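You operate a simulated robot arm through the tools that you are given. There is no shell and no other tool. Be economical: measure what you need, move in short steps, check, and stop when the job is done.

Carry out the task below with a simulated robot arm. There is one attempt and no reset: what you move stays moved.

TASK
Take the begonia in the white pot on the grey workbench and put it away on the tray table. Put the green starter pot on the tray table. Press the blue tap button two times. Shut the left grey door. Press the blue button two times. Turn the soil heat dial to 28. Put one of the teal tablets from the tray table on the white saucer. Press the band button two times. Take the blue pad and leave it on the tray table. Open the glass door, take the orange scoop and put it on the second shelf from the bottom of the white cabinet and shut the door again. Do these in any order.

Only the result counts: the job must be done as asked and must still hold three seconds after the hand-in. Knocking over, shifting, dropping, spilling or breaking anything else fails it.

THE ROBOT
A 6-joint arm with a two-finger gripper on a trunk, on a base that drives. Base frame: it is fixed to the floor where the robot stands at the start and does not move with it; the origin is under the middle of the robot, x ahead of it, y to its left, z up; the surface under the hand at the start is at about z = 860. Units: mm, degrees, N and s.
It reaches about 1298 mm from its shoulder. Its first joint turns from -149.0 to 149.0 degrees. Places, roughly: band button [700, 4900, 1000]; begonia in the white pot (9x9x8 cm) [600, -200, 900]; blue button [-900, 200, 1000]; blue pad (8x5x3 cm) [-900, 2700, 800]; blue tap button [600, 300, 1200]; glass door [2500, -3500, 900]; green starter pot (6x6x6 cm) [500, -100, 900]; left grey door [200, 800, 500]; orange scoop (12x4x10 cm) [2700, -400, 900]; second shelf of the white cabinet [2700, -3500, 600]; soil heat dial [-1400, -900, 900]; teal tablet (3x3x3 cm) [700, -1800, 800]; tray table [600, -1700, 800]; white saucer (9x9x1 cm) [500, -1600, 800]. Payload 1.57 kg.
Tool frame: the origin (TCP) lies between the finger pads and is the grasp point; the fingertips stand 21 mm ahead of it; z points along the fingers, y is the line along which they close. Largest opening 70 mm; the body of the gripper starts 50 mm behind the TCP.
Orientation is that of the tool frame in the base frame, as [roll, pitch, yaw] about the fixed x, y, z axes, in that order (R = Rz(yaw) Ry(pitch) Rx(roll)). With the fingers straight down and closing along the base's y, the tool's x points along the base's -x, its y along +y and its z along -z.

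THE INTERFACE
- The arm moves only by the tool step_arm. Its argument "steps" is a list of rows, each a list of 7 numbers: the turn, a rotation vector about the tool's x, y, z in rad, then the shift along the tool's x, y, z in m, then the closure, from 0 (fully open) to 1 (shut). In form: [[wx, wy, wz, dx, dy, dz, gripper], ...]. A call has 1 to 10 rows; each row shifts and turns the commanded pose from where the row before left it, along the tool's axes as they then stand. A row lasts 0.2 s, in which the tool goes at most 50 mm and 8.6 degrees; a call with a longer step from one row to the next is refused whole, and so is a gripper value outside its range. Where a pose cannot be reached the arm comes as near as it can. A force on the tool above 40 N (or 10 N above the force at the start of the call, whichever is more), or a blocked arm, ends the call early, and 0.2 s more pass. The fingers move at their own pace and stop on an object; they squeeze with about 30 N. The grip force told is the motor's: it shows also when the fingers shut on nothing. Time passes only in rows, and 0.2 s behind the last, so rows that do not move let the fingers close. The reply holds the time, the measured pose of the TCP, the force on the tool along the base axes, the opening and the grip force, in the units named above and with some noise, with the torque about the TCP (base axes, N m) and any sound that the robot's microphone picked up.
- Cameras (640 x 400 px; columns grow to the right, rows downward): "scene" is now at [-1, 205.8, 1639.7]; the picture's right is [0.65, -0.76, 0.00], its down [-0.71, -0.60, -0.36] and it looks along [0.28, 0.23, -0.93] (base axes); focal length 214 px, centre (320, 200). "wrist" rides on the gripper at [79, 4, -81] in the tool frame; the picture's right is [-0.05, 1.00, 0.00], its down [-0.67, -0.04, -0.74] and it looks along [-0.74, -0.04, 0.67] (tool axes); focal length 256 px, centre (320, 200). There is no depth. A picture from a camera that has moved, and an enlarged one, comes with that camera's place and axes in the base frame and with its lens.
- grab_frame(camera): a new picture of that camera. No time passes.
- raise_lower(by): slides the trunk up (or, below 0, down) by that many mm; the arm and the scene camera ride with it, the base frame stays. It gives what a move gives, with no picture.
- drive_base(legs): drives the robot by 1 to 6 legs, each [ahead, turn to the left] in mm and degrees, along the robot's own axes; the way and the turn of a leg run together, so that a leg with both is an arc; at most 1500 mm and 180 degrees a leg. The arm and the cameras ride along, it lands a little off, and it stops where it bumps. It gives what a move gives.
- turn_head(pan, tilt): turns the head with the scene camera to pan (to the left, within 155 degrees either way) and tilt (down, from -29 to 69), counted from straight ahead of the robot. It gives what a move gives.
- zoom(camera, box): a new picture of the part [left, top, right, bottom] of that camera's present view, enlarged. No time passes.
- job_done(): hands the job in; it is judged then, once.

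Work in short steps. Places have to be worked out from the pictures, the camera data and where the tool is seen: move nearer, look again, correct. Check each grasp and each placing, and mend what went wrong. You have 493 turns and 238 pictures in all, those below and enlarged ones among them. Open the gripper and draw the arm clear of the work before you hand the job in, unless the task says otherwise; then end with one line.

The tools are called after ">>>" as a command line: name --pt "numbers of a row" for each row, then --argument value for the rest, lists and objects as JSON in quotes. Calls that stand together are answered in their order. step_arm: Moves the arm, as the interface text tells. Its arguments: {"type":"object","properties":{"steps":{"type":"array","items":{"type":"array","items":{"type":"number"}}}},"required":["steps"]} The other tools are called the same way: raise_lower (by) slides the trunk up or down; drive_base (legs) drives the base; turn_head (pan, tilt) turns the head that bears the scene camera; grab_frame (camera) takes a picture; zoom (camera, box) takes an enlarged picture of a part of a camera's view; job_done () hands the job in.

At the start:

```text
time_s: 0.0
tool_pos: [657.4, 152.9, 999.6]
tcp_rot: [-180.0, 0.0, 179.5]
wrist_force: [-0.8, -0.1, 0.8]
wrist_torque: [-0.03, -0.01, -0.02]
opening: 70.0
finger_force: 0.0
trunk travel left (down, up): [-681.0, 289.0]
robot x, y, heading: [1.6, -4.3, 0.1]
head pan, tilt: [40.4, 68.8]
```

scene: 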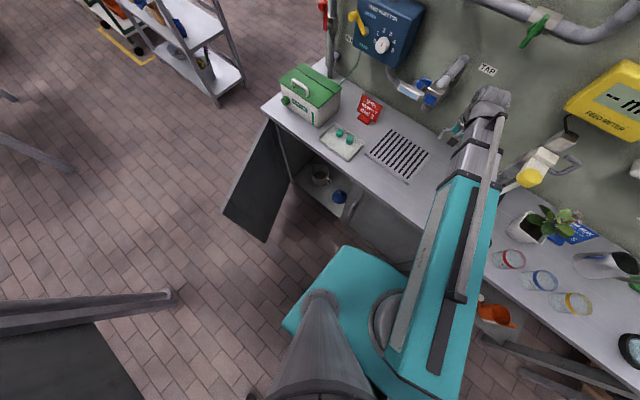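
wrist: 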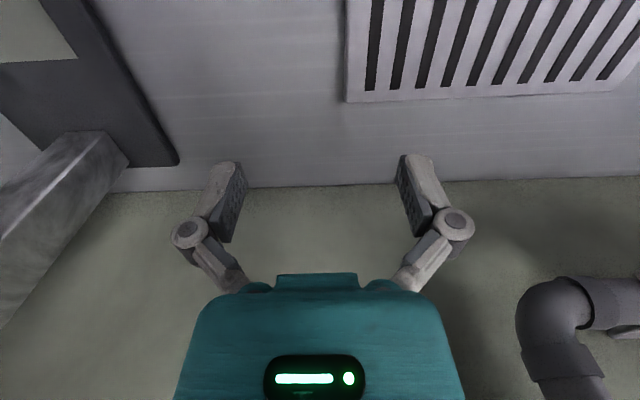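

I start by looking around: head ahead with moderate tilt to view the workbench.

>>> turn_head --pan 0 --tilt 40

>>> grab_frame --camera "scene"

```text
time_s: 1.1
tool_pos: [658.5, 154.3, 1000.0]
tcp_rot: [-180.0, 0.0, 179.5]
wrist_force: [-0.5, -0.3, -0.7]
wrist_torque: [0.02, 0.01, 0.01]
opening: 70.0
finger_force: 0.1
trunk travel left (down, up): [-681.0, 289.0]
robot x, y, heading: [2.3, -0.4, 0.1]
head pan, tilt: [0.0, 40.0]
```

```text
235 pictures are left
camera scene: at [41.4, 169.7, 1675.7], right [0.0, -1.0, 0.0], down [-0.64, 0.0, -0.77], along [0.77, 0.0, -0.64], focal length 214 px, centre (320, 200)
```

scene: 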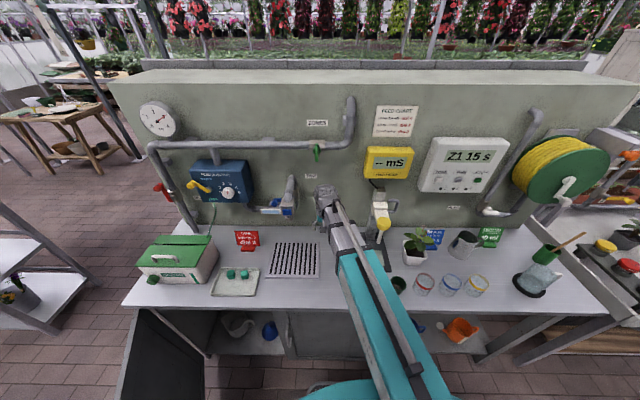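

The workbench is in view. I enlarge the right half for the taps, begonia and starter pot.

>>> zoom --camera "scene" --box '[360, 160, 560, 300]'

>>> zoom --camera "scene" --box '[130, 120, 400, 290]'

```text
2.86 times, centred on (460, 230) of scene
camera zoom: at [41.4, 169.7, 1675.7], right [0.0, -1.0, 0.0], down [-0.64, 0.0, -0.77], along [0.77, 0.0, -0.64], focal length 613 px, centre (-80, 114)
```

zoom: 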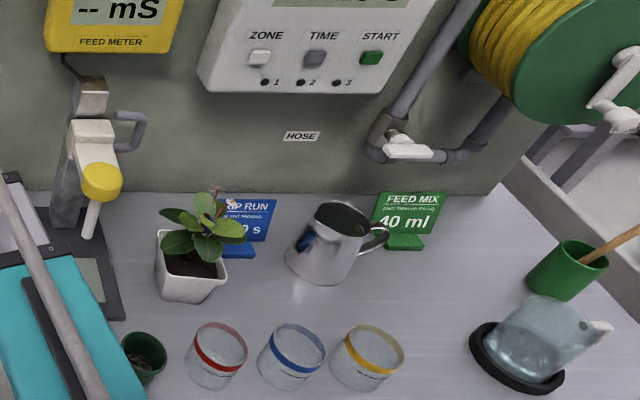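

```text
2.35 times, centred on (265, 205) of scene
camera zoom: at [41.4, 169.7, 1675.7], right [0.0, -1.0, 0.0], down [-0.64, 0.0, -0.77], along [0.77, 0.0, -0.64], focal length 505 px, centre (449, 188)
```

zoom: 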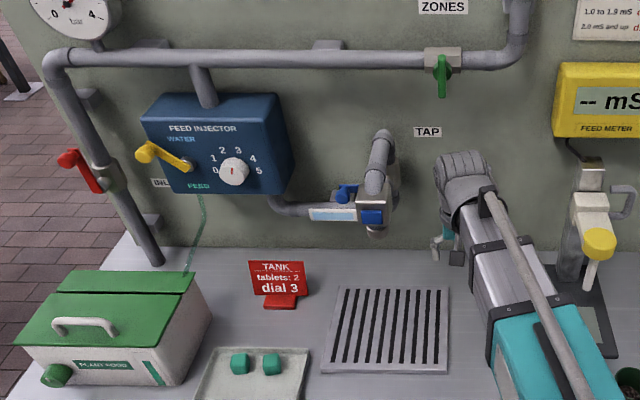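

I look closely at the tap and the cabinet doors below.

>>> zoom --camera "scene" --box '[230, 160, 330, 225]'

>>> zoom --camera "scene" --box '[110, 280, 310, 400]'

```text
6.15 times, centred on (280, 192) of scene
camera zoom: at [41.4, 169.7, 1675.7], right [0.0, -1.0, 0.0], down [-0.64, 0.0, -0.77], along [0.77, 0.0, -0.64], focal length 1320 px, centre (566, 246)
```

zoom: 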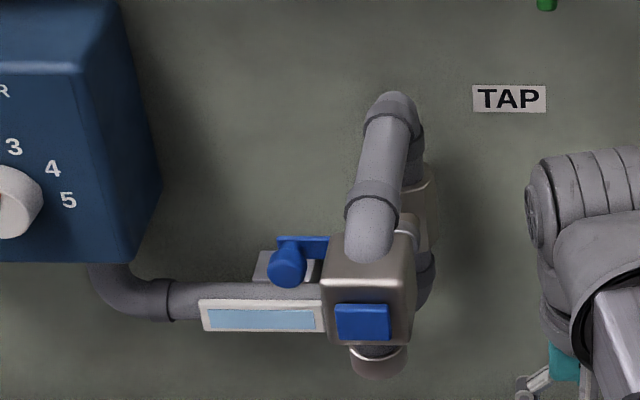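

```text
3.20 times, centred on (210, 340) of scene
camera zoom: at [41.4, 169.7, 1675.7], right [0.0, -1.0, 0.0], down [-0.64, 0.0, -0.77], along [0.77, 0.0, -0.64], focal length 686 px, centre (672, -248)
```

zoom: 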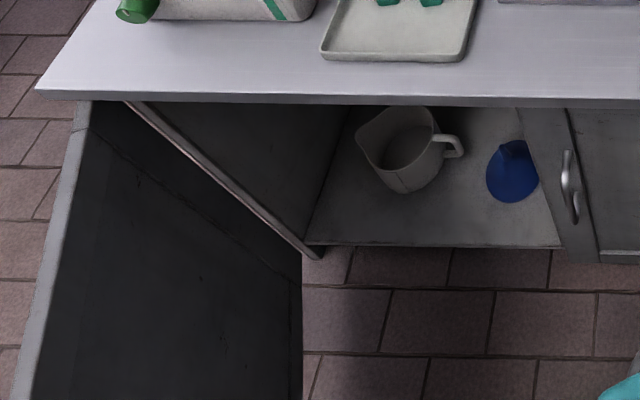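

Button sits on the front of the tap block near y≈287. I retract the hand to about (460, 285, 1120), closing the fingers, before pointing them forward.

>>> step_arm --pt "0 0 0 0.033 0.022 -0.02 0.5" --pt "0 0 0 0.033 0.022 -0.02 1" --pt "0 0 0 0.033 0.022 -0.02 1" --pt "0 0 0 0.033 0.022 -0.02 1" --pt "0 0 0 0.033 0.022 -0.02 1" --pt "0 0 0 0.033 0.022 -0.02 1"

>>> step_arm --pt "0 -0.148 0 0 0 0 1" --pt "0 -0.148 0 0 0 0 1" --pt "0 -0.148 0 0 0 0 1" --pt "0 -0.148 0 0 0 0 1" --pt "0 -0.148 0 0 0 0 1" --pt "0 -0.148 0 0 0 0 1" --pt "0 -0.148 0 0 0 0 1" --pt "0 -0.148 0 0 0 0 1" --pt "0 -0.148 0 0 0 0 1" --pt "0 -0.148 0 0 0 0 1"

>>> grab_frame --camera "wrist"

>>> grab_frame --camera "scene"

```text
time_s: 2.5
tool_pos: [459.4, 289.0, 1000.0]
tcp_rot: [180.0, -0.1, 179.5]
wrist_force: [1.1, 0.8, 0.7]
wrist_torque: [0.02, 0.02, -0.03]
opening: 0.0
finger_force: 28.3
out of reach, approached as far as the arm can: row 1, 2, 3, 4, 5, 6
trunk travel left (down, up): [-681.0, 289.0]
robot x, y, heading: [-2.0, -1.3, -0.2]
head pan, tilt: [0.0, 40.0]
```

```text
time_s: 4.7
tool_pos: [549.7, 371.7, 1168.3]
tcp_rot: [179.9, 84.9, 179.4]
wrist_force: [0.8, -0.2, 0.3]
wrist_torque: [-0.01, 0.03, -0.01]
opening: 0.0
finger_force: 28.6
out of reach, approached as far as the arm can: row 1, 2, 3, 4, 5, 6, 7, 8, 9, 10
trunk travel left (down, up): [-681.0, 289.0]
robot x, y, heading: [1.2, -0.1, 0.0]
head pan, tilt: [0.0, 40.0]
```

```text
230 pictures are left
camera wrist: at [461.0, 376.6, 1099.8], right [0.01, 1.0, 0.05], down [-0.68, -0.03, 0.73], along [0.73, -0.05, 0.68], focal length 256 px, centre (320, 200)
```

wrist: 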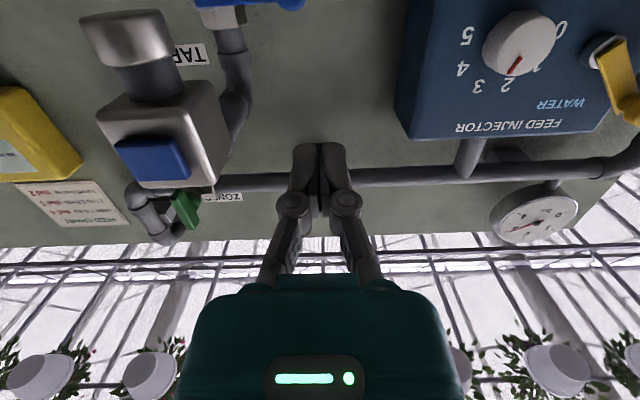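

```text
229 pictures are left
camera scene: at [41.3, 169.6, 1675.8], right [0.0, -1.0, 0.0], down [-0.64, 0.0, -0.77], along [0.77, 0.0, -0.64], focal length 214 px, centre (320, 200)
```

scene: 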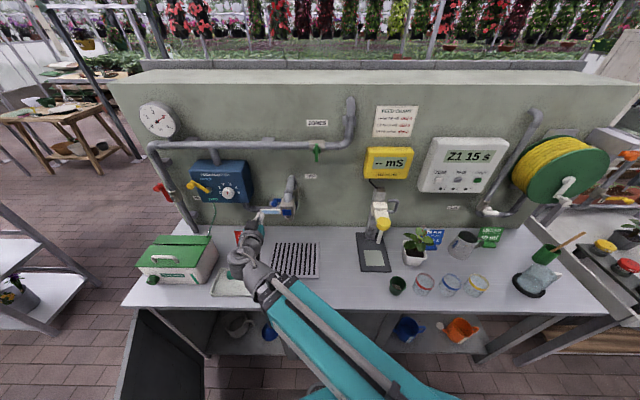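

Triangulation puts the button at about (574, 282, 1175). The hand is too close for the arm to retract well, so I back the base 150 mm.

>>> drive_base --legs '[[-150, 0]]'

>>> step_arm --pt "0 -0.085 0 0 -0.045 0 1" --pt "0 0 0 0 -0.045 0 1" --pt "0 0 0 0 0 0.04 1" --pt "0 0 0 0 0 0.04 1"

>>> grab_frame --camera "wrist"

```text
time_s: 6.2
tool_pos: [398.5, 369.0, 1168.5]
tcp_rot: [-180.0, 84.7, 179.3]
wrist_force: [0.0, 0.6, 0.2]
wrist_torque: [0.01, 0.0, 0.03]
opening: 0.1
finger_force: 28.8
trunk travel left (down, up): [-681.0, 289.0]
robot x, y, heading: [-152.1, -1.2, 0.1]
head pan, tilt: [0.0, 40.0]
```

```text
time_s: 7.2
tool_pos: [526.4, 323.9, 1184.5]
tcp_rot: [-176.6, 89.6, -177.2]
wrist_force: [-0.6, 0.0, 0.5]
wrist_torque: [0.0, 0.02, -0.01]
opening: 0.1
finger_force: 28.8
out of reach, approached as far as the arm can: row 1, 2
trunk travel left (down, up): [-681.0, 289.0]
robot x, y, heading: [-151.1, 0.8, -0.1]
head pan, tilt: [0.0, 40.0]
```

```text
228 pictures are left
camera wrist: at [443.2, 328.4, 1108.1], right [0.01, 1.0, 0.05], down [-0.74, -0.03, 0.67], along [0.67, -0.05, 0.74], focal length 256 px, centre (320, 200)
```

wrist: 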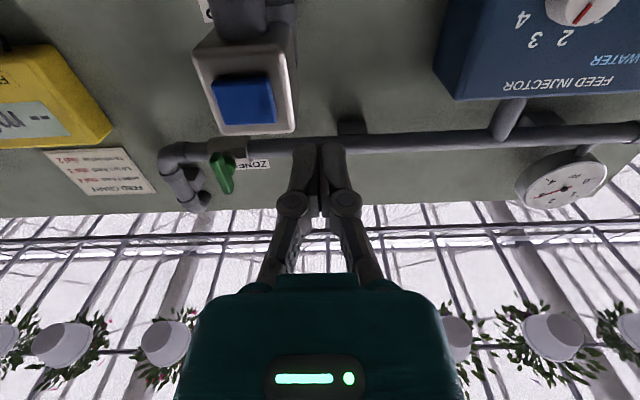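

The button rechecks at y≈282, z≈1172. I line up, then push gently forward.

>>> step_arm --pt "0 0 0 0.006 -0.021 0 1" --pt "0 0 0 0.006 -0.021 0 1" --pt "0 0 0 0 0 0.01 1"

>>> grab_frame --camera "wrist"

```text
time_s: 8.0
tool_pos: [532.7, 281.1, 1184.5]
tcp_rot: [-179.7, 89.7, 179.6]
wrist_force: [0.6, -0.6, -0.2]
wrist_torque: [-0.01, -0.04, 0.02]
opening: 0.0
finger_force: 29.0
out of reach, approached as far as the arm can: row 1, 2
trunk travel left (down, up): [-681.0, 289.0]
robot x, y, heading: [-154.3, 3.1, -0.3]
head pan, tilt: [0.0, 40.0]
```

```text
227 pictures are left
camera wrist: at [449.8, 286.9, 1108.1], right [0.01, 1.0, 0.05], down [-0.74, -0.03, 0.67], along [0.67, -0.05, 0.74], focal length 256 px, centre (320, 200)
```

wrist: 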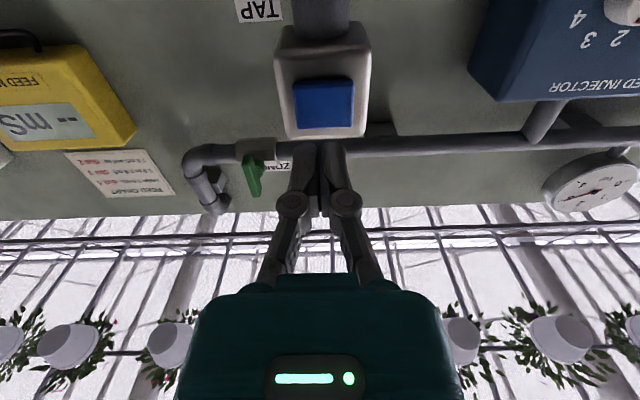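

I'm on the button's y but 12 mm high; I lower the trunk 13 mm and then press.

>>> raise_lower --by -13

>>> step_arm --pt "0 0 0 0 0 0.01 1" --pt "0 0 0 0 0 0.006 1" --pt "0 0 0 0 0 0.004 1" --pt "0 0 0 0 0 0.004 1" --pt "0 0 0 0 0 0.004 1"

```text
time_s: 8.6
tool_pos: [532.2, 281.6, 1171.9]
tcp_rot: [-179.5, 89.6, 179.7]
wrist_force: [1.0, 0.3, 0.9]
wrist_torque: [0.01, -0.03, 0.0]
opening: 0.2
finger_force: 28.5
trunk travel left (down, up): [-668.0, 302.0]
robot x, y, heading: [-153.3, 0.2, 0.0]
head pan, tilt: [0.0, 40.0]
```

```text
time_s: 9.8
tool_pos: [558.5, 282.2, 1171.9]
tcp_rot: [178.6, 89.7, 177.9]
wrist_force: [-14.2, 0.4, -5.5]
wrist_torque: [-0.01, 0.1, 0.02]
opening: 5.8
finger_force: 28.8
trunk travel left (down, up): [-668.0, 302.0]
robot x, y, heading: [-149.6, -0.3, 0.1]
head pan, tilt: [0.0, 40.0]
heard: click
```

One click heard. I back off 20 mm and press again the same way.

>>> step_arm --pt "0 0 0 0 0 -0.01 1" --pt "0 0 0 0 0 -0.015 1" --pt "0 0 0 0 0 0 1" --pt "0 0 0 0 0 0 1"

>>> step_arm --pt "0 0 0 0 0 0.01 1" --pt "0 0 0 0 0 0.006 1" --pt "0 0 0 0 0 0.005 1" --pt "0 0 0 0 0 0.004 1"

```text
time_s: 10.8
tool_pos: [535.6, 282.1, 1170.3]
tcp_rot: [-179.0, 89.4, -179.9]
wrist_force: [1.0, 0.2, 0.6]
wrist_torque: [-0.01, -0.02, -0.01]
opening: 0.0
finger_force: 29.2
trunk travel left (down, up): [-668.0, 302.0]
robot x, y, heading: [-156.0, 0.5, -0.2]
head pan, tilt: [0.0, 40.0]
```

```text
time_s: 11.8
tool_pos: [559.3, 282.5, 1172.1]
tcp_rot: [179.7, 89.5, 178.8]
wrist_force: [-17.9, 3.2, -7.1]
wrist_torque: [0.02, 0.07, 0.04]
opening: 6.1
finger_force: 28.6
trunk travel left (down, up): [-668.0, 302.0]
robot x, y, heading: [-153.4, 0.3, 0.0]
head pan, tilt: [0.0, 40.0]
heard: click
```

Two clicks. I back off and turn the head to examine the open left door.

>>> step_arm --pt "0 0 0 0 0 -0.01 1" --pt "0 0 0 0 0 -0.015 1"

>>> drive_base --legs '[[-250, 0]]'

>>> turn_head --pan 35 --tilt 45

>>> grab_frame --camera "scene"

```text
time_s: 12.4
tool_pos: [534.4, 282.9, 1172.0]
tcp_rot: [-178.4, 89.6, -179.4]
wrist_force: [0.1, -0.6, -0.1]
wrist_torque: [0.02, -0.01, 0.0]
opening: 0.0
finger_force: 29.1
trunk travel left (down, up): [-668.0, 302.0]
robot x, y, heading: [-151.3, 0.6, -0.1]
head pan, tilt: [0.0, 40.0]
```

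```text
time_s: 14.6
tool_pos: [281.8, 283.8, 1171.1]
tcp_rot: [-179.1, 89.5, -179.8]
wrist_force: [0.3, -0.8, -0.4]
wrist_torque: [-0.01, 0.0, 0.03]
opening: 0.3
finger_force: 28.8
trunk travel left (down, up): [-668.0, 302.0]
robot x, y, heading: [-408.2, -1.0, 0.3]
head pan, tilt: [0.0, 40.0]
```

```text
time_s: 15.6
tool_pos: [281.7, 285.5, 1170.4]
tcp_rot: [-179.0, 89.6, -179.7]
wrist_force: [1.2, 0.8, 0.4]
wrist_torque: [0.01, -0.05, -0.01]
opening: 0.0
finger_force: 28.5
trunk travel left (down, up): [-668.0, 302.0]
robot x, y, heading: [-408.2, 2.8, 0.1]
head pan, tilt: [35.0, 45.0]
```

```text
226 pictures are left
camera scene: at [-384.8, 216.3, 1655.5], right [0.57, -0.82, 0.0], down [-0.58, -0.41, -0.71], along [0.58, 0.41, -0.71], focal length 214 px, centre (320, 200)
```

scene: 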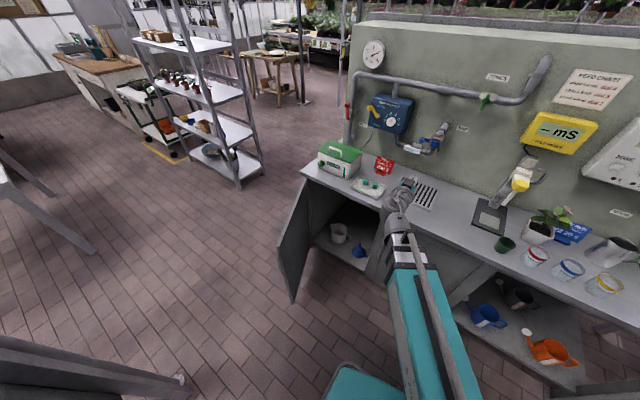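

>>> zoom --camera "scene" --box '[260, 150, 420, 310]'

```text
2.50 times, centred on (340, 230) of scene
camera zoom: at [-384.8, 216.3, 1655.5], right [0.57, -0.82, 0.0], down [-0.58, -0.41, -0.71], along [0.58, 0.41, -0.71], focal length 536 px, centre (270, 125)
```

zoom: 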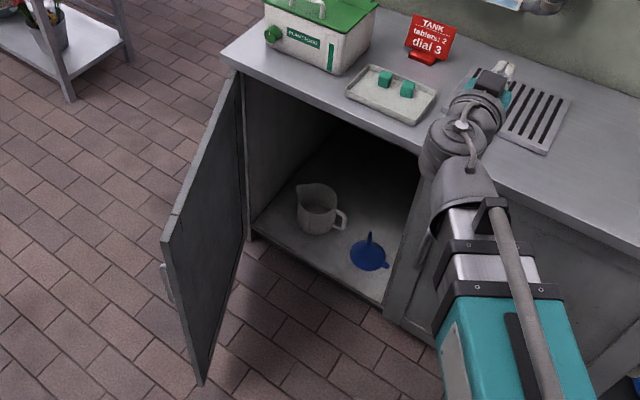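

Door hinge ≈(420,875), free edge ≈(-50,690), open ~68°. I look behind and to the left to check free floor before driving.

>>> turn_head --pan 110 --tilt 40

>>> grab_frame --camera "scene"

>>> turn_head --pan 150 --tilt 30

>>> grab_frame --camera "scene"

>>> turn_head --pan -125 --tilt 30

>>> grab_frame --camera "scene"

>>> turn_head --pan -60 --tilt 30

>>> grab_frame --camera "scene"

```text
time_s: 17.0
tool_pos: [280.9, 285.0, 1171.5]
tcp_rot: [-179.0, 89.4, -179.7]
wrist_force: [-0.4, 0.3, 0.2]
wrist_torque: [0.01, 0.0, 0.0]
opening: 0.1
finger_force: 28.4
trunk travel left (down, up): [-668.0, 302.0]
robot x, y, heading: [-407.6, -0.8, -0.0]
head pan, tilt: [110.0, 40.0]
```

```text
224 pictures are left
camera scene: at [-480.5, 249.6, 1662.8], right [0.94, 0.34, 0.0], down [0.22, -0.6, -0.77], along [-0.26, 0.72, -0.64], focal length 214 px, centre (320, 200)
```

scene: 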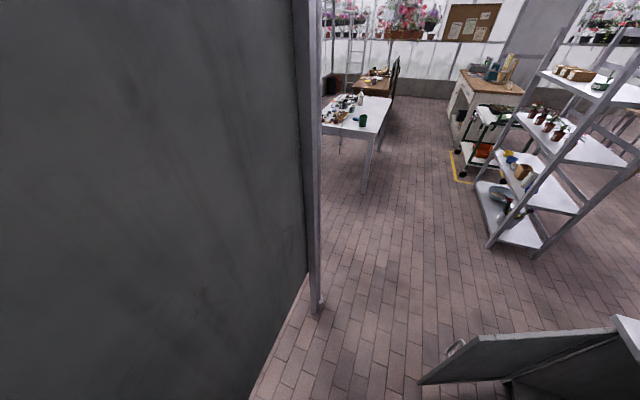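

```text
time_s: 18.1
tool_pos: [281.3, 284.2, 1171.6]
tcp_rot: [-179.1, 89.5, -179.6]
wrist_force: [0.0, -0.5, -0.4]
wrist_torque: [0.01, -0.01, -0.01]
opening: 0.0
finger_force: 28.4
trunk travel left (down, up): [-668.0, 302.0]
robot x, y, heading: [-407.5, 2.4, -0.0]
head pan, tilt: [150.0, 30.0]
```

```text
223 pictures are left
camera scene: at [-529.8, 215.0, 1678.1], right [0.5, 0.87, 0.0], down [0.43, -0.25, -0.87], along [-0.75, 0.43, -0.5], focal length 214 px, centre (320, 200)
```

scene: 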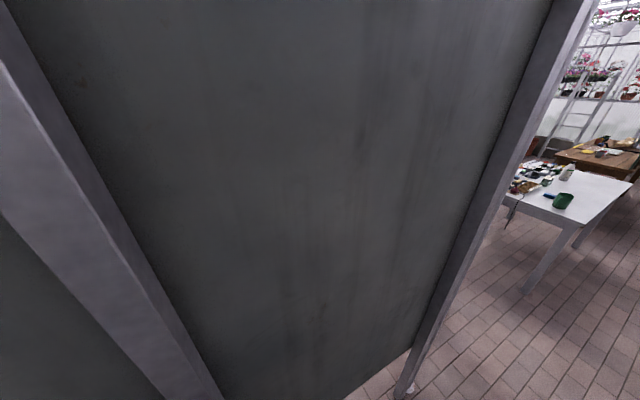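

```text
time_s: 21.9
tool_pos: [280.0, 284.4, 1172.1]
tcp_rot: [-178.9, 89.5, -179.7]
wrist_force: [0.3, -0.6, 0.7]
wrist_torque: [-0.02, -0.03, 0.01]
opening: 0.2
finger_force: 28.8
trunk travel left (down, up): [-668.0, 302.0]
robot x, y, heading: [-408.2, 1.7, -0.0]
head pan, tilt: [-125.0, 30.0]
```

```text
222 pictures are left
camera scene: at [-503.3, 95.6, 1678.2], right [-0.82, 0.57, 0.0], down [0.29, 0.41, -0.87], along [-0.5, -0.71, -0.5], focal length 214 px, centre (320, 200)
```

scene: 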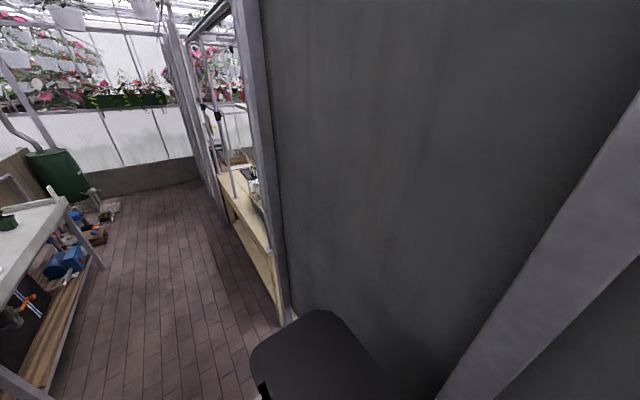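

```text
time_s: 23.3
tool_pos: [282.5, 284.8, 1171.6]
tcp_rot: [-178.9, 89.5, -179.6]
wrist_force: [0.5, 0.5, -0.2]
wrist_torque: [0.03, -0.03, 0.03]
opening: 0.0
finger_force: 28.6
trunk travel left (down, up): [-668.0, 302.0]
robot x, y, heading: [-408.3, 3.1, 0.2]
head pan, tilt: [-60.0, 30.0]
```

```text
221 pictures are left
camera scene: at [-406.3, 91.4, 1678.2], right [-0.87, -0.5, 0.0], down [-0.25, 0.43, -0.87], along [0.43, -0.75, -0.5], focal length 214 px, centre (320, 200)
```

scene: 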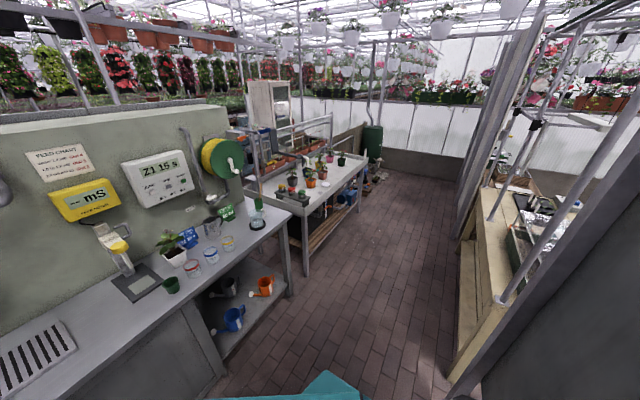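

A partition stands behind (x≈-700) and ends near y≈930; the robot fits here. I'll close the door by hooking its outer face from above with fingers down; first reorient fingers down.

>>> step_arm --pt "0 0.148 0 0 0 0 1" --pt "0 0.148 0 0 0 0 1" --pt "0 0.148 0 0 0 0 1" --pt "0 0.148 0 0 0 0 1" --pt "0 0.148 0 0 0 0 1" --pt "0 0.148 0 0 0 0 1" --pt "0 0.148 0 0 0 0 1" --pt "0 0.148 0 0 0 0 1" --pt "0 0.148 0 0 0 0 1" --pt "0 0.148 0 0 0 0 1"

>>> step_arm --pt "0 0.08 0 0.02 0.042 0 1" --pt "0 0 0 0.02 0.045 0 1" --pt "0 0 0 0.02 0.045 0 1" --pt "0 0 0 0.02 0.045 0 1" --pt "0 0 0 0.02 0.045 0 1" --pt "0 0 0 0.02 0.045 0 1" --pt "0 0 0 0.02 0.045 0 1" --pt "0 0 0 0.02 0.045 0 1" --pt "0 0 0 0.02 0.045 0 1" --pt "0 0 0 0.02 0.045 0 1"

>>> turn_head --pan 50 --tilt 45

>>> grab_frame --camera "scene"

```text
time_s: 25.5
tool_pos: [281.7, 285.2, 987.2]
tcp_rot: [-180.0, 4.6, 179.4]
wrist_force: [-0.4, 0.2, 0.2]
wrist_torque: [0.0, -0.02, -0.01]
opening: 0.0
finger_force: 28.3
out of reach, approached as far as the arm can: row 1, 2, 3, 4, 5, 6, 7, 8, 9, 10
trunk travel left (down, up): [-668.0, 302.0]
robot x, y, heading: [-404.7, 2.3, -0.2]
head pan, tilt: [-60.0, 30.0]
```

```text
time_s: 27.7
tool_pos: [85.0, 735.3, 986.8]
tcp_rot: [-179.9, 0.2, 179.3]
wrist_force: [0.3, 0.9, -0.7]
wrist_torque: [0.01, 0.01, -0.01]
opening: 0.3
finger_force: 28.7
out of reach, approached as far as the arm can: row 6, 7, 9
trunk travel left (down, up): [-668.0, 302.0]
robot x, y, heading: [-411.6, -0.1, 0.1]
head pan, tilt: [-60.0, 30.0]
```

```text
time_s: 29.6
tool_pos: [85.7, 736.4, 988.4]
tcp_rot: [-180.0, 0.2, 179.3]
wrist_force: [0.2, -0.3, -0.2]
wrist_torque: [-0.03, 0.02, 0.05]
opening: 0.0
finger_force: 28.6
trunk travel left (down, up): [-668.0, 302.0]
robot x, y, heading: [-409.6, 3.5, 0.3]
head pan, tilt: [50.0, 45.0]
```

```text
220 pictures are left
camera scene: at [-399.2, 232.1, 1655.5], right [0.77, -0.64, 0.0], down [-0.45, -0.54, -0.71], along [0.45, 0.54, -0.71], focal length 214 px, centre (320, 200)
```

scene: 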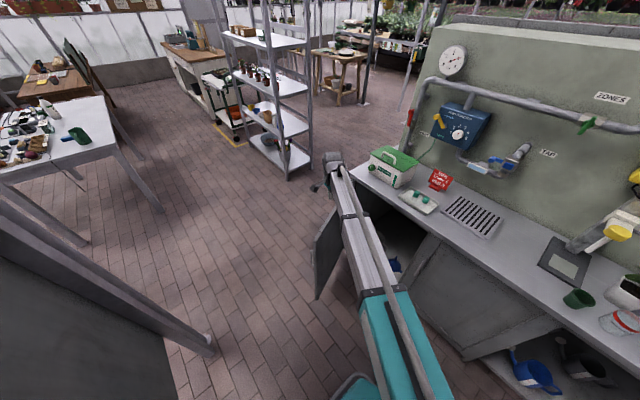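

Hand at (85,736), above the door. I move to (-15,782), then lower the trunk so the fingertips hang to z≈720 outside the door.

>>> step_arm --pt "0 0 0 0.033 0.018 0 1" --pt "0 0 0 0.033 0.018 0 1" --pt "0 0 0 0.033 0.018 0 1"

>>> grab_frame --camera "wrist"

```text
time_s: 30.4
tool_pos: [-14.3, 789.8, 988.3]
tcp_rot: [179.9, 0.2, 179.4]
wrist_force: [-0.3, -0.5, 0.3]
wrist_torque: [-0.02, 0.03, -0.01]
opening: 0.0
finger_force: 28.5
trunk travel left (down, up): [-668.0, 302.0]
robot x, y, heading: [-407.4, -0.5, -0.2]
head pan, tilt: [50.0, 45.0]
```

```text
219 pictures are left
camera wrist: at [-95.2, 794.8, 1070.0], right [0.07, 1.0, 0.0], down [0.66, -0.04, 0.75], along [0.75, -0.05, -0.66], focal length 256 px, centre (320, 200)
```

wrist: 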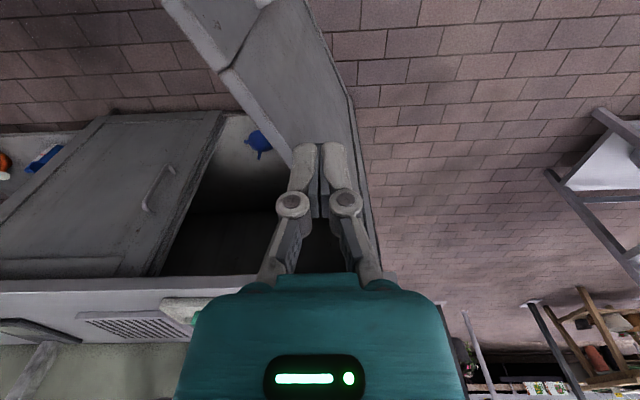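

Door top edge measured at (20,705); the hand is ~90 mm outside it. Lower.

>>> raise_lower --by -245

>>> grab_frame --camera "wrist"

```text
time_s: 32.9
tool_pos: [-14.7, 790.2, 742.2]
tcp_rot: [180.0, 0.2, 179.4]
wrist_force: [-1.3, 0.8, 0.0]
wrist_torque: [0.02, 0.0, 0.01]
opening: 0.4
finger_force: 28.8
trunk travel left (down, up): [-423.0, 547.0]
robot x, y, heading: [-407.6, 0.9, -0.2]
head pan, tilt: [50.0, 45.0]
```

```text
218 pictures are left
camera wrist: at [-95.2, 794.6, 825.1], right [0.07, 1.0, 0.0], down [0.66, -0.04, 0.75], along [0.75, -0.05, -0.66], focal length 256 px, centre (320, 200)
```

wrist: 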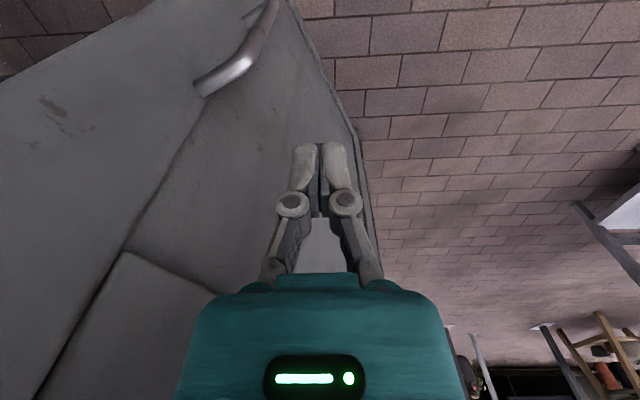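

Now sweep along an arc about the hinge to push the door, first a part of it.

>>> step_arm --pt "0 0 0 -0.0125 -0.032 0 1" --pt "0 0 0 -0.0125 -0.032 0 1" --pt "0 0 0 -0.016 -0.0345 0 1" --pt "0 0 0 -0.016 -0.0345 0 1" --pt "0 0 0 -0.022 -0.031 0 1" --pt "0 0 0 -0.022 -0.031 0 1"

>>> grab_frame --camera "wrist"

```text
time_s: 34.3
tool_pos: [86.4, 594.0, 741.3]
tcp_rot: [179.9, 0.2, 179.3]
wrist_force: [0.6, -0.2, 0.7]
wrist_torque: [-0.01, 0.0, 0.0]
opening: 0.1
finger_force: 28.2
trunk travel left (down, up): [-423.0, 547.0]
robot x, y, heading: [-407.5, 3.0, 0.0]
head pan, tilt: [50.0, 45.0]
```

```text
217 pictures are left
camera wrist: at [5.0, 599.4, 825.0], right [0.06, 1.0, 0.0], down [0.66, -0.04, 0.75], along [0.75, -0.05, -0.66], focal length 256 px, centre (320, 200)
```

wrist: 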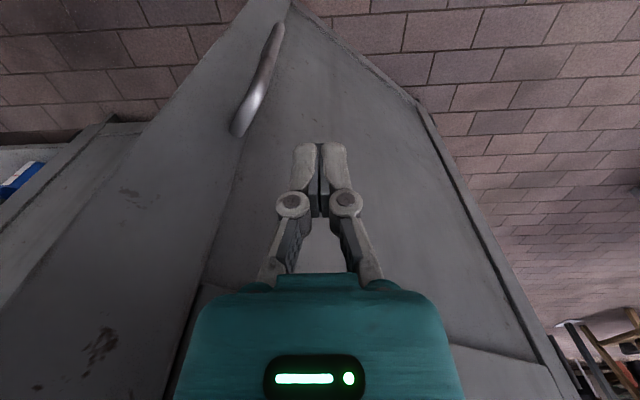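

The door is following. Continue the arc.

>>> step_arm --pt "0 0 0 -0.0265 -0.0265 0 1" --pt "0 0 0 -0.0265 -0.0265 0 1" --pt "0 0 0 -0.031 -0.022 0 1" --pt "0 0 0 -0.031 -0.022 0 1" --pt "0 0 0 -0.03 -0.013 0 1" --pt "0 0 0 -0.03 -0.013 0 1"

>>> grab_frame --camera "scene"

>>> grab_frame --camera "wrist"

```text
time_s: 35.7
tool_pos: [255.9, 469.9, 741.6]
tcp_rot: [180.0, 0.2, 179.4]
wrist_force: [0.2, 0.2, 0.5]
wrist_torque: [0.0, -0.01, 0.0]
opening: 0.4
finger_force: 28.4
out of reach, approached as far as the arm can: row 1, 6
trunk travel left (down, up): [-423.0, 547.0]
robot x, y, heading: [-408.7, 1.3, -0.1]
head pan, tilt: [50.0, 45.0]
```

```text
216 pictures are left
camera scene: at [-399.4, 232.2, 1410.5], right [0.77, -0.64, 0.0], down [-0.45, -0.54, -0.71], along [0.45, 0.54, -0.71], focal length 214 px, centre (320, 200)
```

scene: 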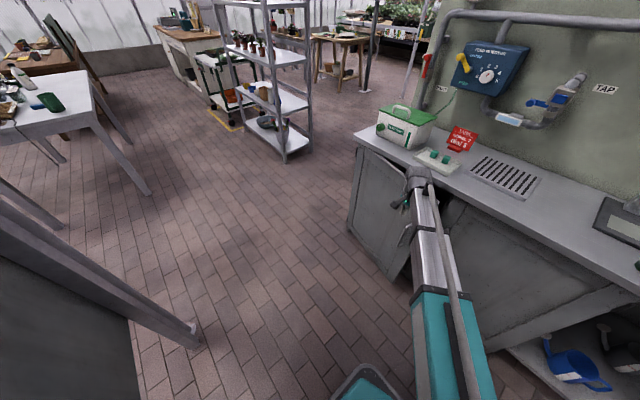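

```text
215 pictures are left
camera wrist: at [175.1, 474.4, 825.0], right [0.07, 1.0, 0.0], down [0.66, -0.04, 0.75], along [0.75, -0.05, -0.66], focal length 256 px, centre (320, 200)
```

wrist: 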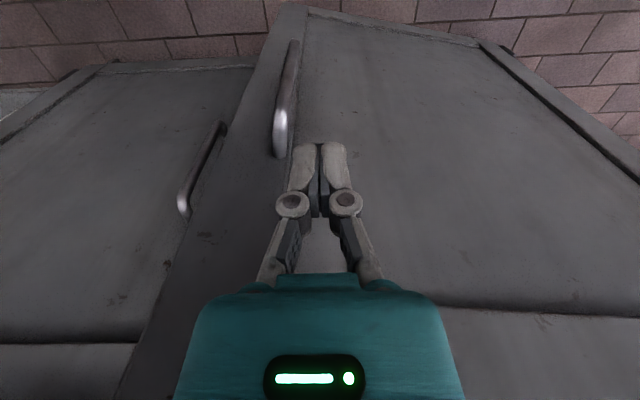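

Door is now ~20° open. I tilt the fingers 45° forward so the hand stays clear of the bench edge, then push straight ahead.

>>> step_arm --pt "0 -0.13 0 0.015 0 0 1" --pt "0 -0.13 0 0 0 0 1" --pt "0 -0.13 0 0 0 0 1" --pt "0 -0.13 0 0 0 0 1" --pt "0 -0.13 0 0 0 0 1" --pt "0 -0.13 0 0 0 0 1"

>>> step_arm --pt "0 0 0 -0.018 0 0.018 1" --pt "0 0 0 -0.018 0 0.018 1" --pt "0 0 0 -0.018 0 0.018 1" --pt "0 0 0 -0.018 0 0.018 1"

>>> grab_frame --camera "wrist"

```text
time_s: 37.1
tool_pos: [242.5, 469.7, 796.7]
tcp_rot: [-180.0, 45.0, 179.3]
wrist_force: [0.1, -0.6, 0.3]
wrist_torque: [0.0, 0.01, 0.01]
opening: 0.0
finger_force: 28.4
out of reach, approached as far as the arm can: row 2, 3, 4, 5, 6
trunk travel left (down, up): [-423.0, 547.0]
robot x, y, heading: [-406.9, -1.1, 0.2]
head pan, tilt: [50.0, 45.0]
```

```text
time_s: 38.1
tool_pos: [346.9, 467.3, 797.1]
tcp_rot: [-179.9, 44.8, 179.5]
wrist_force: [-0.7, -0.1, 0.8]
wrist_torque: [0.01, -0.01, 0.01]
opening: 0.0
finger_force: 27.9
trunk travel left (down, up): [-423.0, 547.0]
robot x, y, heading: [-410.0, 0.7, -0.1]
head pan, tilt: [50.0, 45.0]
```

```text
214 pictures are left
camera wrist: at [231.6, 473.4, 799.8], right [0.05, 1.0, 0.04], down [-0.05, -0.03, 1.0], along [1.0, -0.05, 0.05], focal length 256 px, centre (320, 200)
```

wrist: 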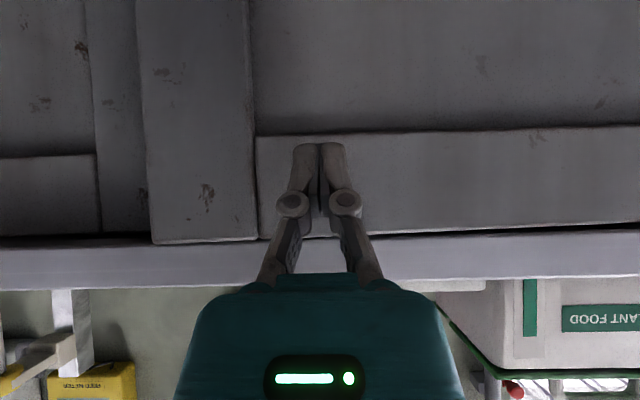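

The height crept up to 797; I lower the trunk 70 mm and push on.

>>> raise_lower --by -70

>>> step_arm --pt "0 0 0 -0.012 0 0.012 1" --pt "0 0 0 -0.012 0 0.012 1" --pt "0 0 0 -0.008 0 0.008 1" --pt "0 0 0 -0.006 0 0.006 1" --pt "0 0 0 -0.006 0 0.006 1" --pt "0 0 0 -0.006 0 0.006 1"

>>> grab_frame --camera "wrist"

```text
time_s: 39.2
tool_pos: [345.8, 469.3, 726.9]
tcp_rot: [180.0, 44.9, 179.3]
wrist_force: [0.8, 0.5, -0.6]
wrist_torque: [0.03, -0.01, 0.05]
opening: 0.0
finger_force: 28.7
trunk travel left (down, up): [-353.0, 617.0]
robot x, y, heading: [-406.0, 0.6, 0.5]
head pan, tilt: [50.0, 45.0]
```

```text
time_s: 40.4
tool_pos: [399.2, 468.4, 725.1]
tcp_rot: [179.9, 44.1, 179.2]
wrist_force: [-8.6, 0.8, 2.2]
wrist_torque: [0.0, 0.01, 0.02]
opening: 6.2
finger_force: 28.7
trunk travel left (down, up): [-353.0, 617.0]
robot x, y, heading: [-406.4, -0.6, 0.3]
head pan, tilt: [50.0, 45.0]
stopped in row 6: the force on the tool passed its limit at 49 N (the readings are from after the stop); the commanded pose is now the measured one
```

```text
213 pictures are left
camera wrist: at [284.5, 472.7, 730.2], right [0.05, 1.0, 0.04], down [-0.04, -0.04, 1.0], along [1.0, -0.05, 0.04], focal length 256 px, centre (320, 200)
```

wrist: 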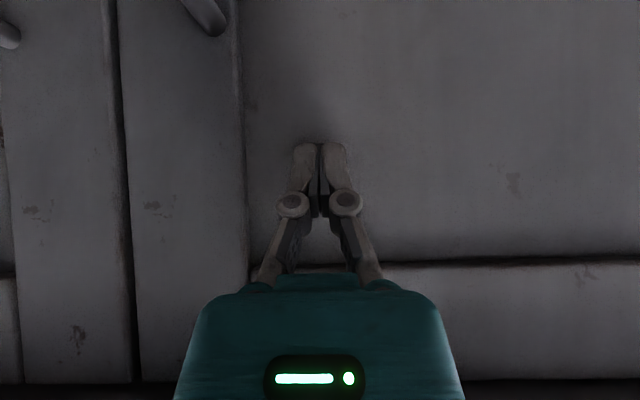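

Blocked firmly, so the door is likely shut flush. I back off and verify with the scene camera.

>>> step_arm --pt "0 0 0 0.014 0 -0.014 1" --pt "0 0 0 0.03 0 -0.03 1" --pt "0 0 0 0.03 0 -0.03 1"

>>> drive_base --legs '[[-100, 0]]'

>>> raise_lower --by 328

>>> turn_head --pan 45 --tilt 45

>>> grab_frame --camera "scene"

```text
time_s: 41.2
tool_pos: [293.6, 470.2, 723.7]
tcp_rot: [179.9, 44.2, 179.2]
wrist_force: [0.4, 0.2, 0.5]
wrist_torque: [0.03, 0.0, 0.03]
opening: 0.0
finger_force: 29.1
trunk travel left (down, up): [-353.0, 617.0]
robot x, y, heading: [-411.2, 5.2, 0.0]
head pan, tilt: [50.0, 45.0]
```

```text
time_s: 42.2
tool_pos: [246.5, 470.4, 724.4]
tcp_rot: [179.9, 44.2, 179.2]
wrist_force: [-0.5, 0.0, 0.5]
wrist_torque: [0.01, 0.0, 0.0]
opening: 0.0
finger_force: 28.4
trunk travel left (down, up): [-353.0, 617.0]
robot x, y, heading: [-455.4, 1.6, -0.3]
head pan, tilt: [50.0, 45.0]
stopped in leg 1: the robot was blocked; the commanded pose is now the measured one
```

```text
time_s: 45.5
tool_pos: [247.1, 470.2, 1053.7]
tcp_rot: [179.9, 44.2, 179.2]
wrist_force: [0.9, 0.4, 0.0]
wrist_torque: [-0.01, -0.03, -0.01]
opening: 0.0
finger_force: 29.1
trunk travel left (down, up): [-681.0, 289.0]
robot x, y, heading: [-451.3, 0.3, -0.1]
head pan, tilt: [50.0, 45.0]
```

```text
time_s: 46.1
tool_pos: [247.4, 469.7, 1054.1]
tcp_rot: [179.9, 44.1, 179.3]
wrist_force: [0.9, -0.2, 0.0]
wrist_torque: [0.02, 0.03, 0.02]
opening: 0.0
finger_force: 28.8
trunk travel left (down, up): [-681.0, 289.0]
robot x, y, heading: [-455.2, -0.0, -0.1]
head pan, tilt: [45.0, 45.0]
```

```text
212 pictures are left
camera scene: at [-441.0, 227.4, 1668.5], right [0.71, -0.71, 0.0], down [-0.5, -0.5, -0.71], along [0.5, 0.5, -0.71], focal length 214 px, centre (320, 200)
```

scene: 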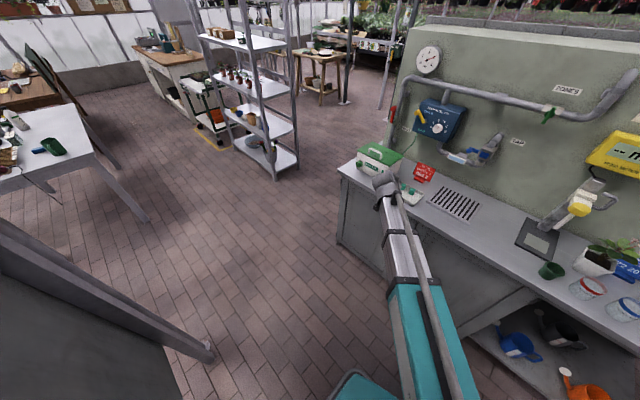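

The door looks flush. Next the bench plants: I drive between the bench (ends y≈-916) and the tray table (front edge x≈340, y −1005…−2436).

>>> drive_base --legs '[[110, 0], [0, -90], [900, 0]]'

>>> turn_head --pan 45 --tilt 45

>>> grab_frame --camera "scene"

```text
time_s: 58.5
tool_pos: [127.9, -1600.3, 1052.9]
tcp_rot: [179.9, 44.2, 89.2]
wrist_force: [0.5, 0.3, 0.2]
wrist_torque: [0.03, -0.01, 0.0]
opening: 0.0
finger_force: 28.4
trunk travel left (down, up): [-681.0, 289.0]
robot x, y, heading: [-342.1, -900.2, -90.4]
head pan, tilt: [45.0, 45.0]
```

```text
time_s: 59.1
tool_pos: [128.5, -1600.4, 1052.5]
tcp_rot: [179.9, 44.2, 89.1]
wrist_force: [-0.5, 0.4, -0.1]
wrist_torque: [-0.01, -0.02, -0.01]
opening: 0.1
finger_force: 28.5
trunk travel left (down, up): [-681.0, 289.0]
robot x, y, heading: [-337.0, -897.9, -90.2]
head pan, tilt: [45.0, 45.0]
```

```text
211 pictures are left
camera scene: at [-111.1, -914.2, 1668.5], right [-0.71, -0.7, 0.0], down [-0.5, 0.5, -0.71], along [0.5, -0.5, -0.71], focal length 214 px, centre (320, 200)
```

scene: 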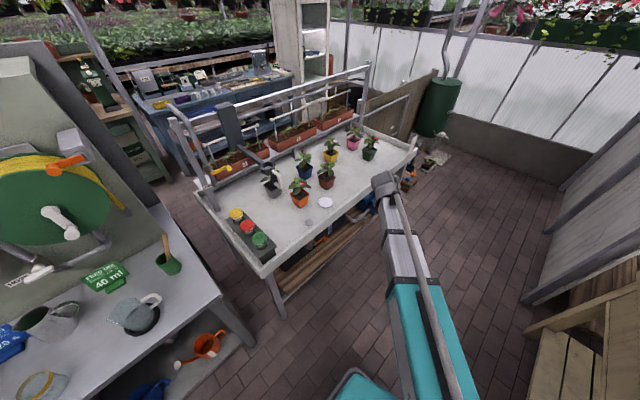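

I enlarge the tray table.

>>> zoom --camera "scene" --box '[190, 110, 430, 270]'

>>> zoom --camera "scene" --box '[280, 120, 390, 215]'

```text
2.50 times, centred on (310, 190) of scene
camera zoom: at [-111.1, -914.2, 1668.5], right [-0.71, -0.7, 0.0], down [-0.5, 0.5, -0.71], along [0.5, -0.5, -0.71], focal length 536 px, centre (345, 225)
```

zoom: 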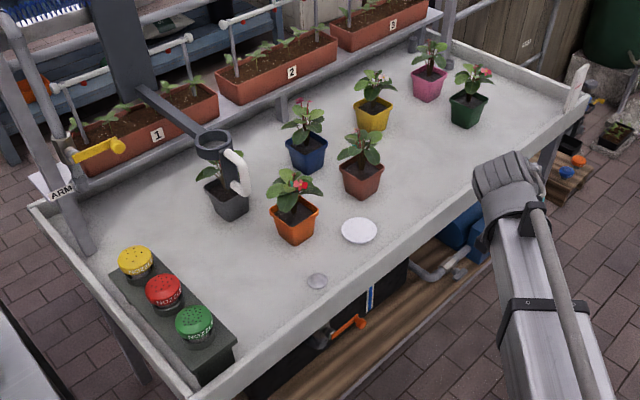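

```text
4.21 times, centred on (335, 168) of scene
camera zoom: at [-111.1, -914.2, 1668.5], right [-0.71, -0.7, 0.0], down [-0.5, 0.5, -0.71], along [0.5, -0.5, -0.71], focal length 903 px, centre (257, 337)
```

zoom: 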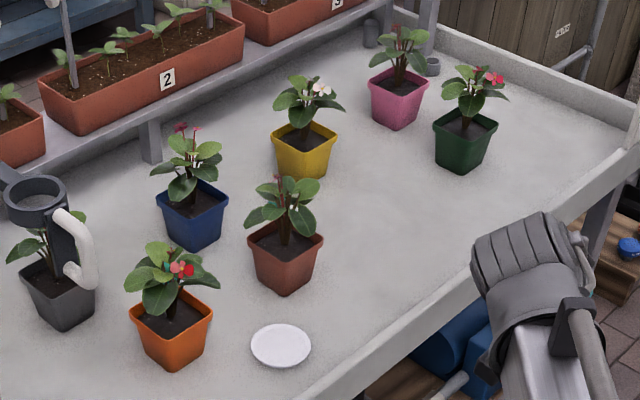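

No teal tablets visible from here (possibly hidden behind pots). I turn to face +x; then advance and look again.

>>> drive_base --legs '[[0, 90]]'

>>> turn_head --pan -45 --tilt 35

>>> zoom --camera "scene" --box '[180, 80, 500, 280]'

```text
time_s: 65.0
tool_pos: [385.3, -463.3, 1052.9]
tcp_rot: [180.0, 44.2, 176.6]
wrist_force: [-0.4, 0.3, -0.8]
wrist_torque: [-0.04, -0.01, -0.02]
opening: 0.0
finger_force: 27.9
trunk travel left (down, up): [-681.0, 289.0]
robot x, y, heading: [-339.8, -919.0, -3.1]
head pan, tilt: [45.0, 45.0]
```

```text
time_s: 66.7
tool_pos: [384.8, -462.6, 1052.6]
tcp_rot: [179.9, 44.2, 176.6]
wrist_force: [0.0, -0.3, 0.0]
wrist_torque: [0.03, 0.04, -0.01]
opening: 0.1
finger_force: 28.4
trunk travel left (down, up): [-681.0, 289.0]
robot x, y, heading: [-338.5, -920.7, -3.3]
head pan, tilt: [-45.0, 35.0]
```

```text
2.00 times, centred on (340, 180) of scene
camera zoom: at [-314.8, -814.3, 1683.3], right [-0.75, -0.67, 0.0], down [-0.38, 0.43, -0.82], along [0.55, -0.61, -0.57], focal length 429 px, centre (280, 240)
```

zoom: 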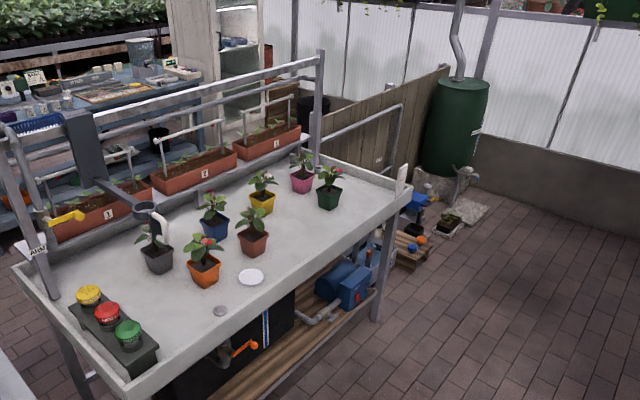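

I advance 270 mm and view the bench objects.

>>> drive_base --legs '[[270, 3]]'

>>> turn_head --pan 35 --tilt 45

>>> grab_frame --camera "scene"

```text
time_s: 68.9
tool_pos: [633.4, -445.6, 1052.3]
tcp_rot: [179.9, 44.2, 178.7]
wrist_force: [0.0, -0.6, 0.4]
wrist_torque: [0.0, -0.03, -0.02]
opening: 0.0
finger_force: 28.7
trunk travel left (down, up): [-681.0, 289.0]
robot x, y, heading: [-70.5, -932.1, -0.5]
head pan, tilt: [-45.0, 35.0]
```

```text
time_s: 70.4
tool_pos: [634.3, -446.0, 1052.7]
tcp_rot: [179.9, 44.2, 178.9]
wrist_force: [-0.3, -0.2, -0.9]
wrist_torque: [-0.01, 0.0, 0.0]
opening: 0.1
finger_force: 28.9
trunk travel left (down, up): [-681.0, 289.0]
robot x, y, heading: [-76.2, -933.6, -0.7]
head pan, tilt: [35.0, 45.0]
```

```text
207 pictures are left
camera scene: at [-46.3, -717.1, 1668.5], right [0.56, -0.83, 0.0], down [-0.58, -0.4, -0.71], along [0.58, 0.4, -0.71], focal length 214 px, centre (320, 200)
```

scene: 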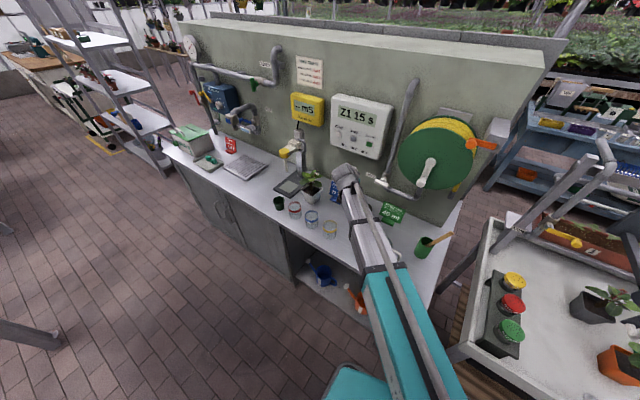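

>>> zoom --camera "scene" --box '[240, 140, 380, 240]'

```text
4.00 times, centred on (310, 190) of scene
camera zoom: at [-46.3, -717.1, 1668.5], right [0.56, -0.83, 0.0], down [-0.58, -0.4, -0.71], along [0.58, 0.4, -0.71], focal length 858 px, centre (360, 240)
```

zoom: 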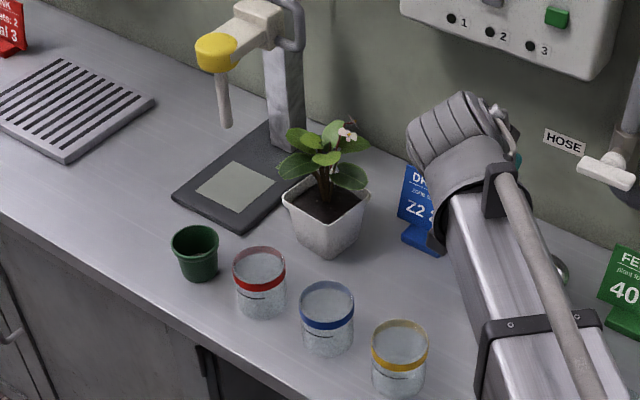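

Starter pot ≈(452,-125), begonia ≈(580,-233). I raise the trunk for clearance, set fingers down and go to view them from near.

>>> raise_lower --by 150

>>> step_arm --pt "0 0.13 0 0 0 0 0" --pt "0 0.13 0 0 0 0 0" --pt "0 0.13 0 0 0 0 0" --pt "0 0.13 0 0 0 0 0" --pt "0 0.13 0 0 0 0 0" --pt "0 0.121 0 0 0 0 0" --pt "0 0 0 0.03 0.04 0 0" --pt "0 0 0 0.03 0.04 0 0" --pt "0 0 0 0.03 0.04 0 0" --pt "0 0 0 0.03 0.04 0 0"

>>> grab_frame --camera "wrist"

```text
time_s: 72.1
tool_pos: [634.9, -446.0, 1202.9]
tcp_rot: [179.9, 44.2, 178.8]
wrist_force: [0.1, 0.0, 0.3]
wrist_torque: [0.01, 0.02, 0.04]
opening: 0.0
finger_force: 28.1
trunk travel left (down, up): [-831.0, 139.0]
robot x, y, heading: [-73.6, -933.5, -0.9]
head pan, tilt: [35.0, 45.0]
```

```text
time_s: 74.3
tool_pos: [518.1, -278.6, 1149.1]
tcp_rot: [180.0, 0.1, 178.9]
wrist_force: [0.9, 0.5, 0.1]
wrist_torque: [-0.04, -0.03, 0.03]
opening: 69.8
finger_force: 0.1
out of reach, approached as far as the arm can: row 1, 2, 3, 4, 5
trunk travel left (down, up): [-831.0, 139.0]
robot x, y, heading: [-70.5, -931.2, -0.9]
head pan, tilt: [35.0, 45.0]
```

```text
205 pictures are left
camera wrist: at [438.3, -274.1, 1233.0], right [0.07, 1.0, 0.0], down [0.66, -0.05, 0.75], along [0.74, -0.05, -0.67], focal length 256 px, centre (320, 200)
```

wrist: 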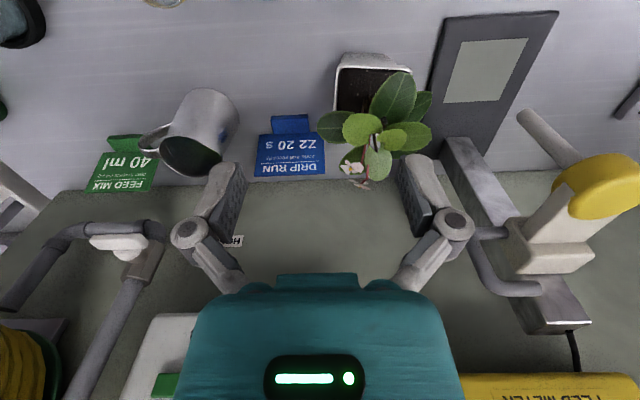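

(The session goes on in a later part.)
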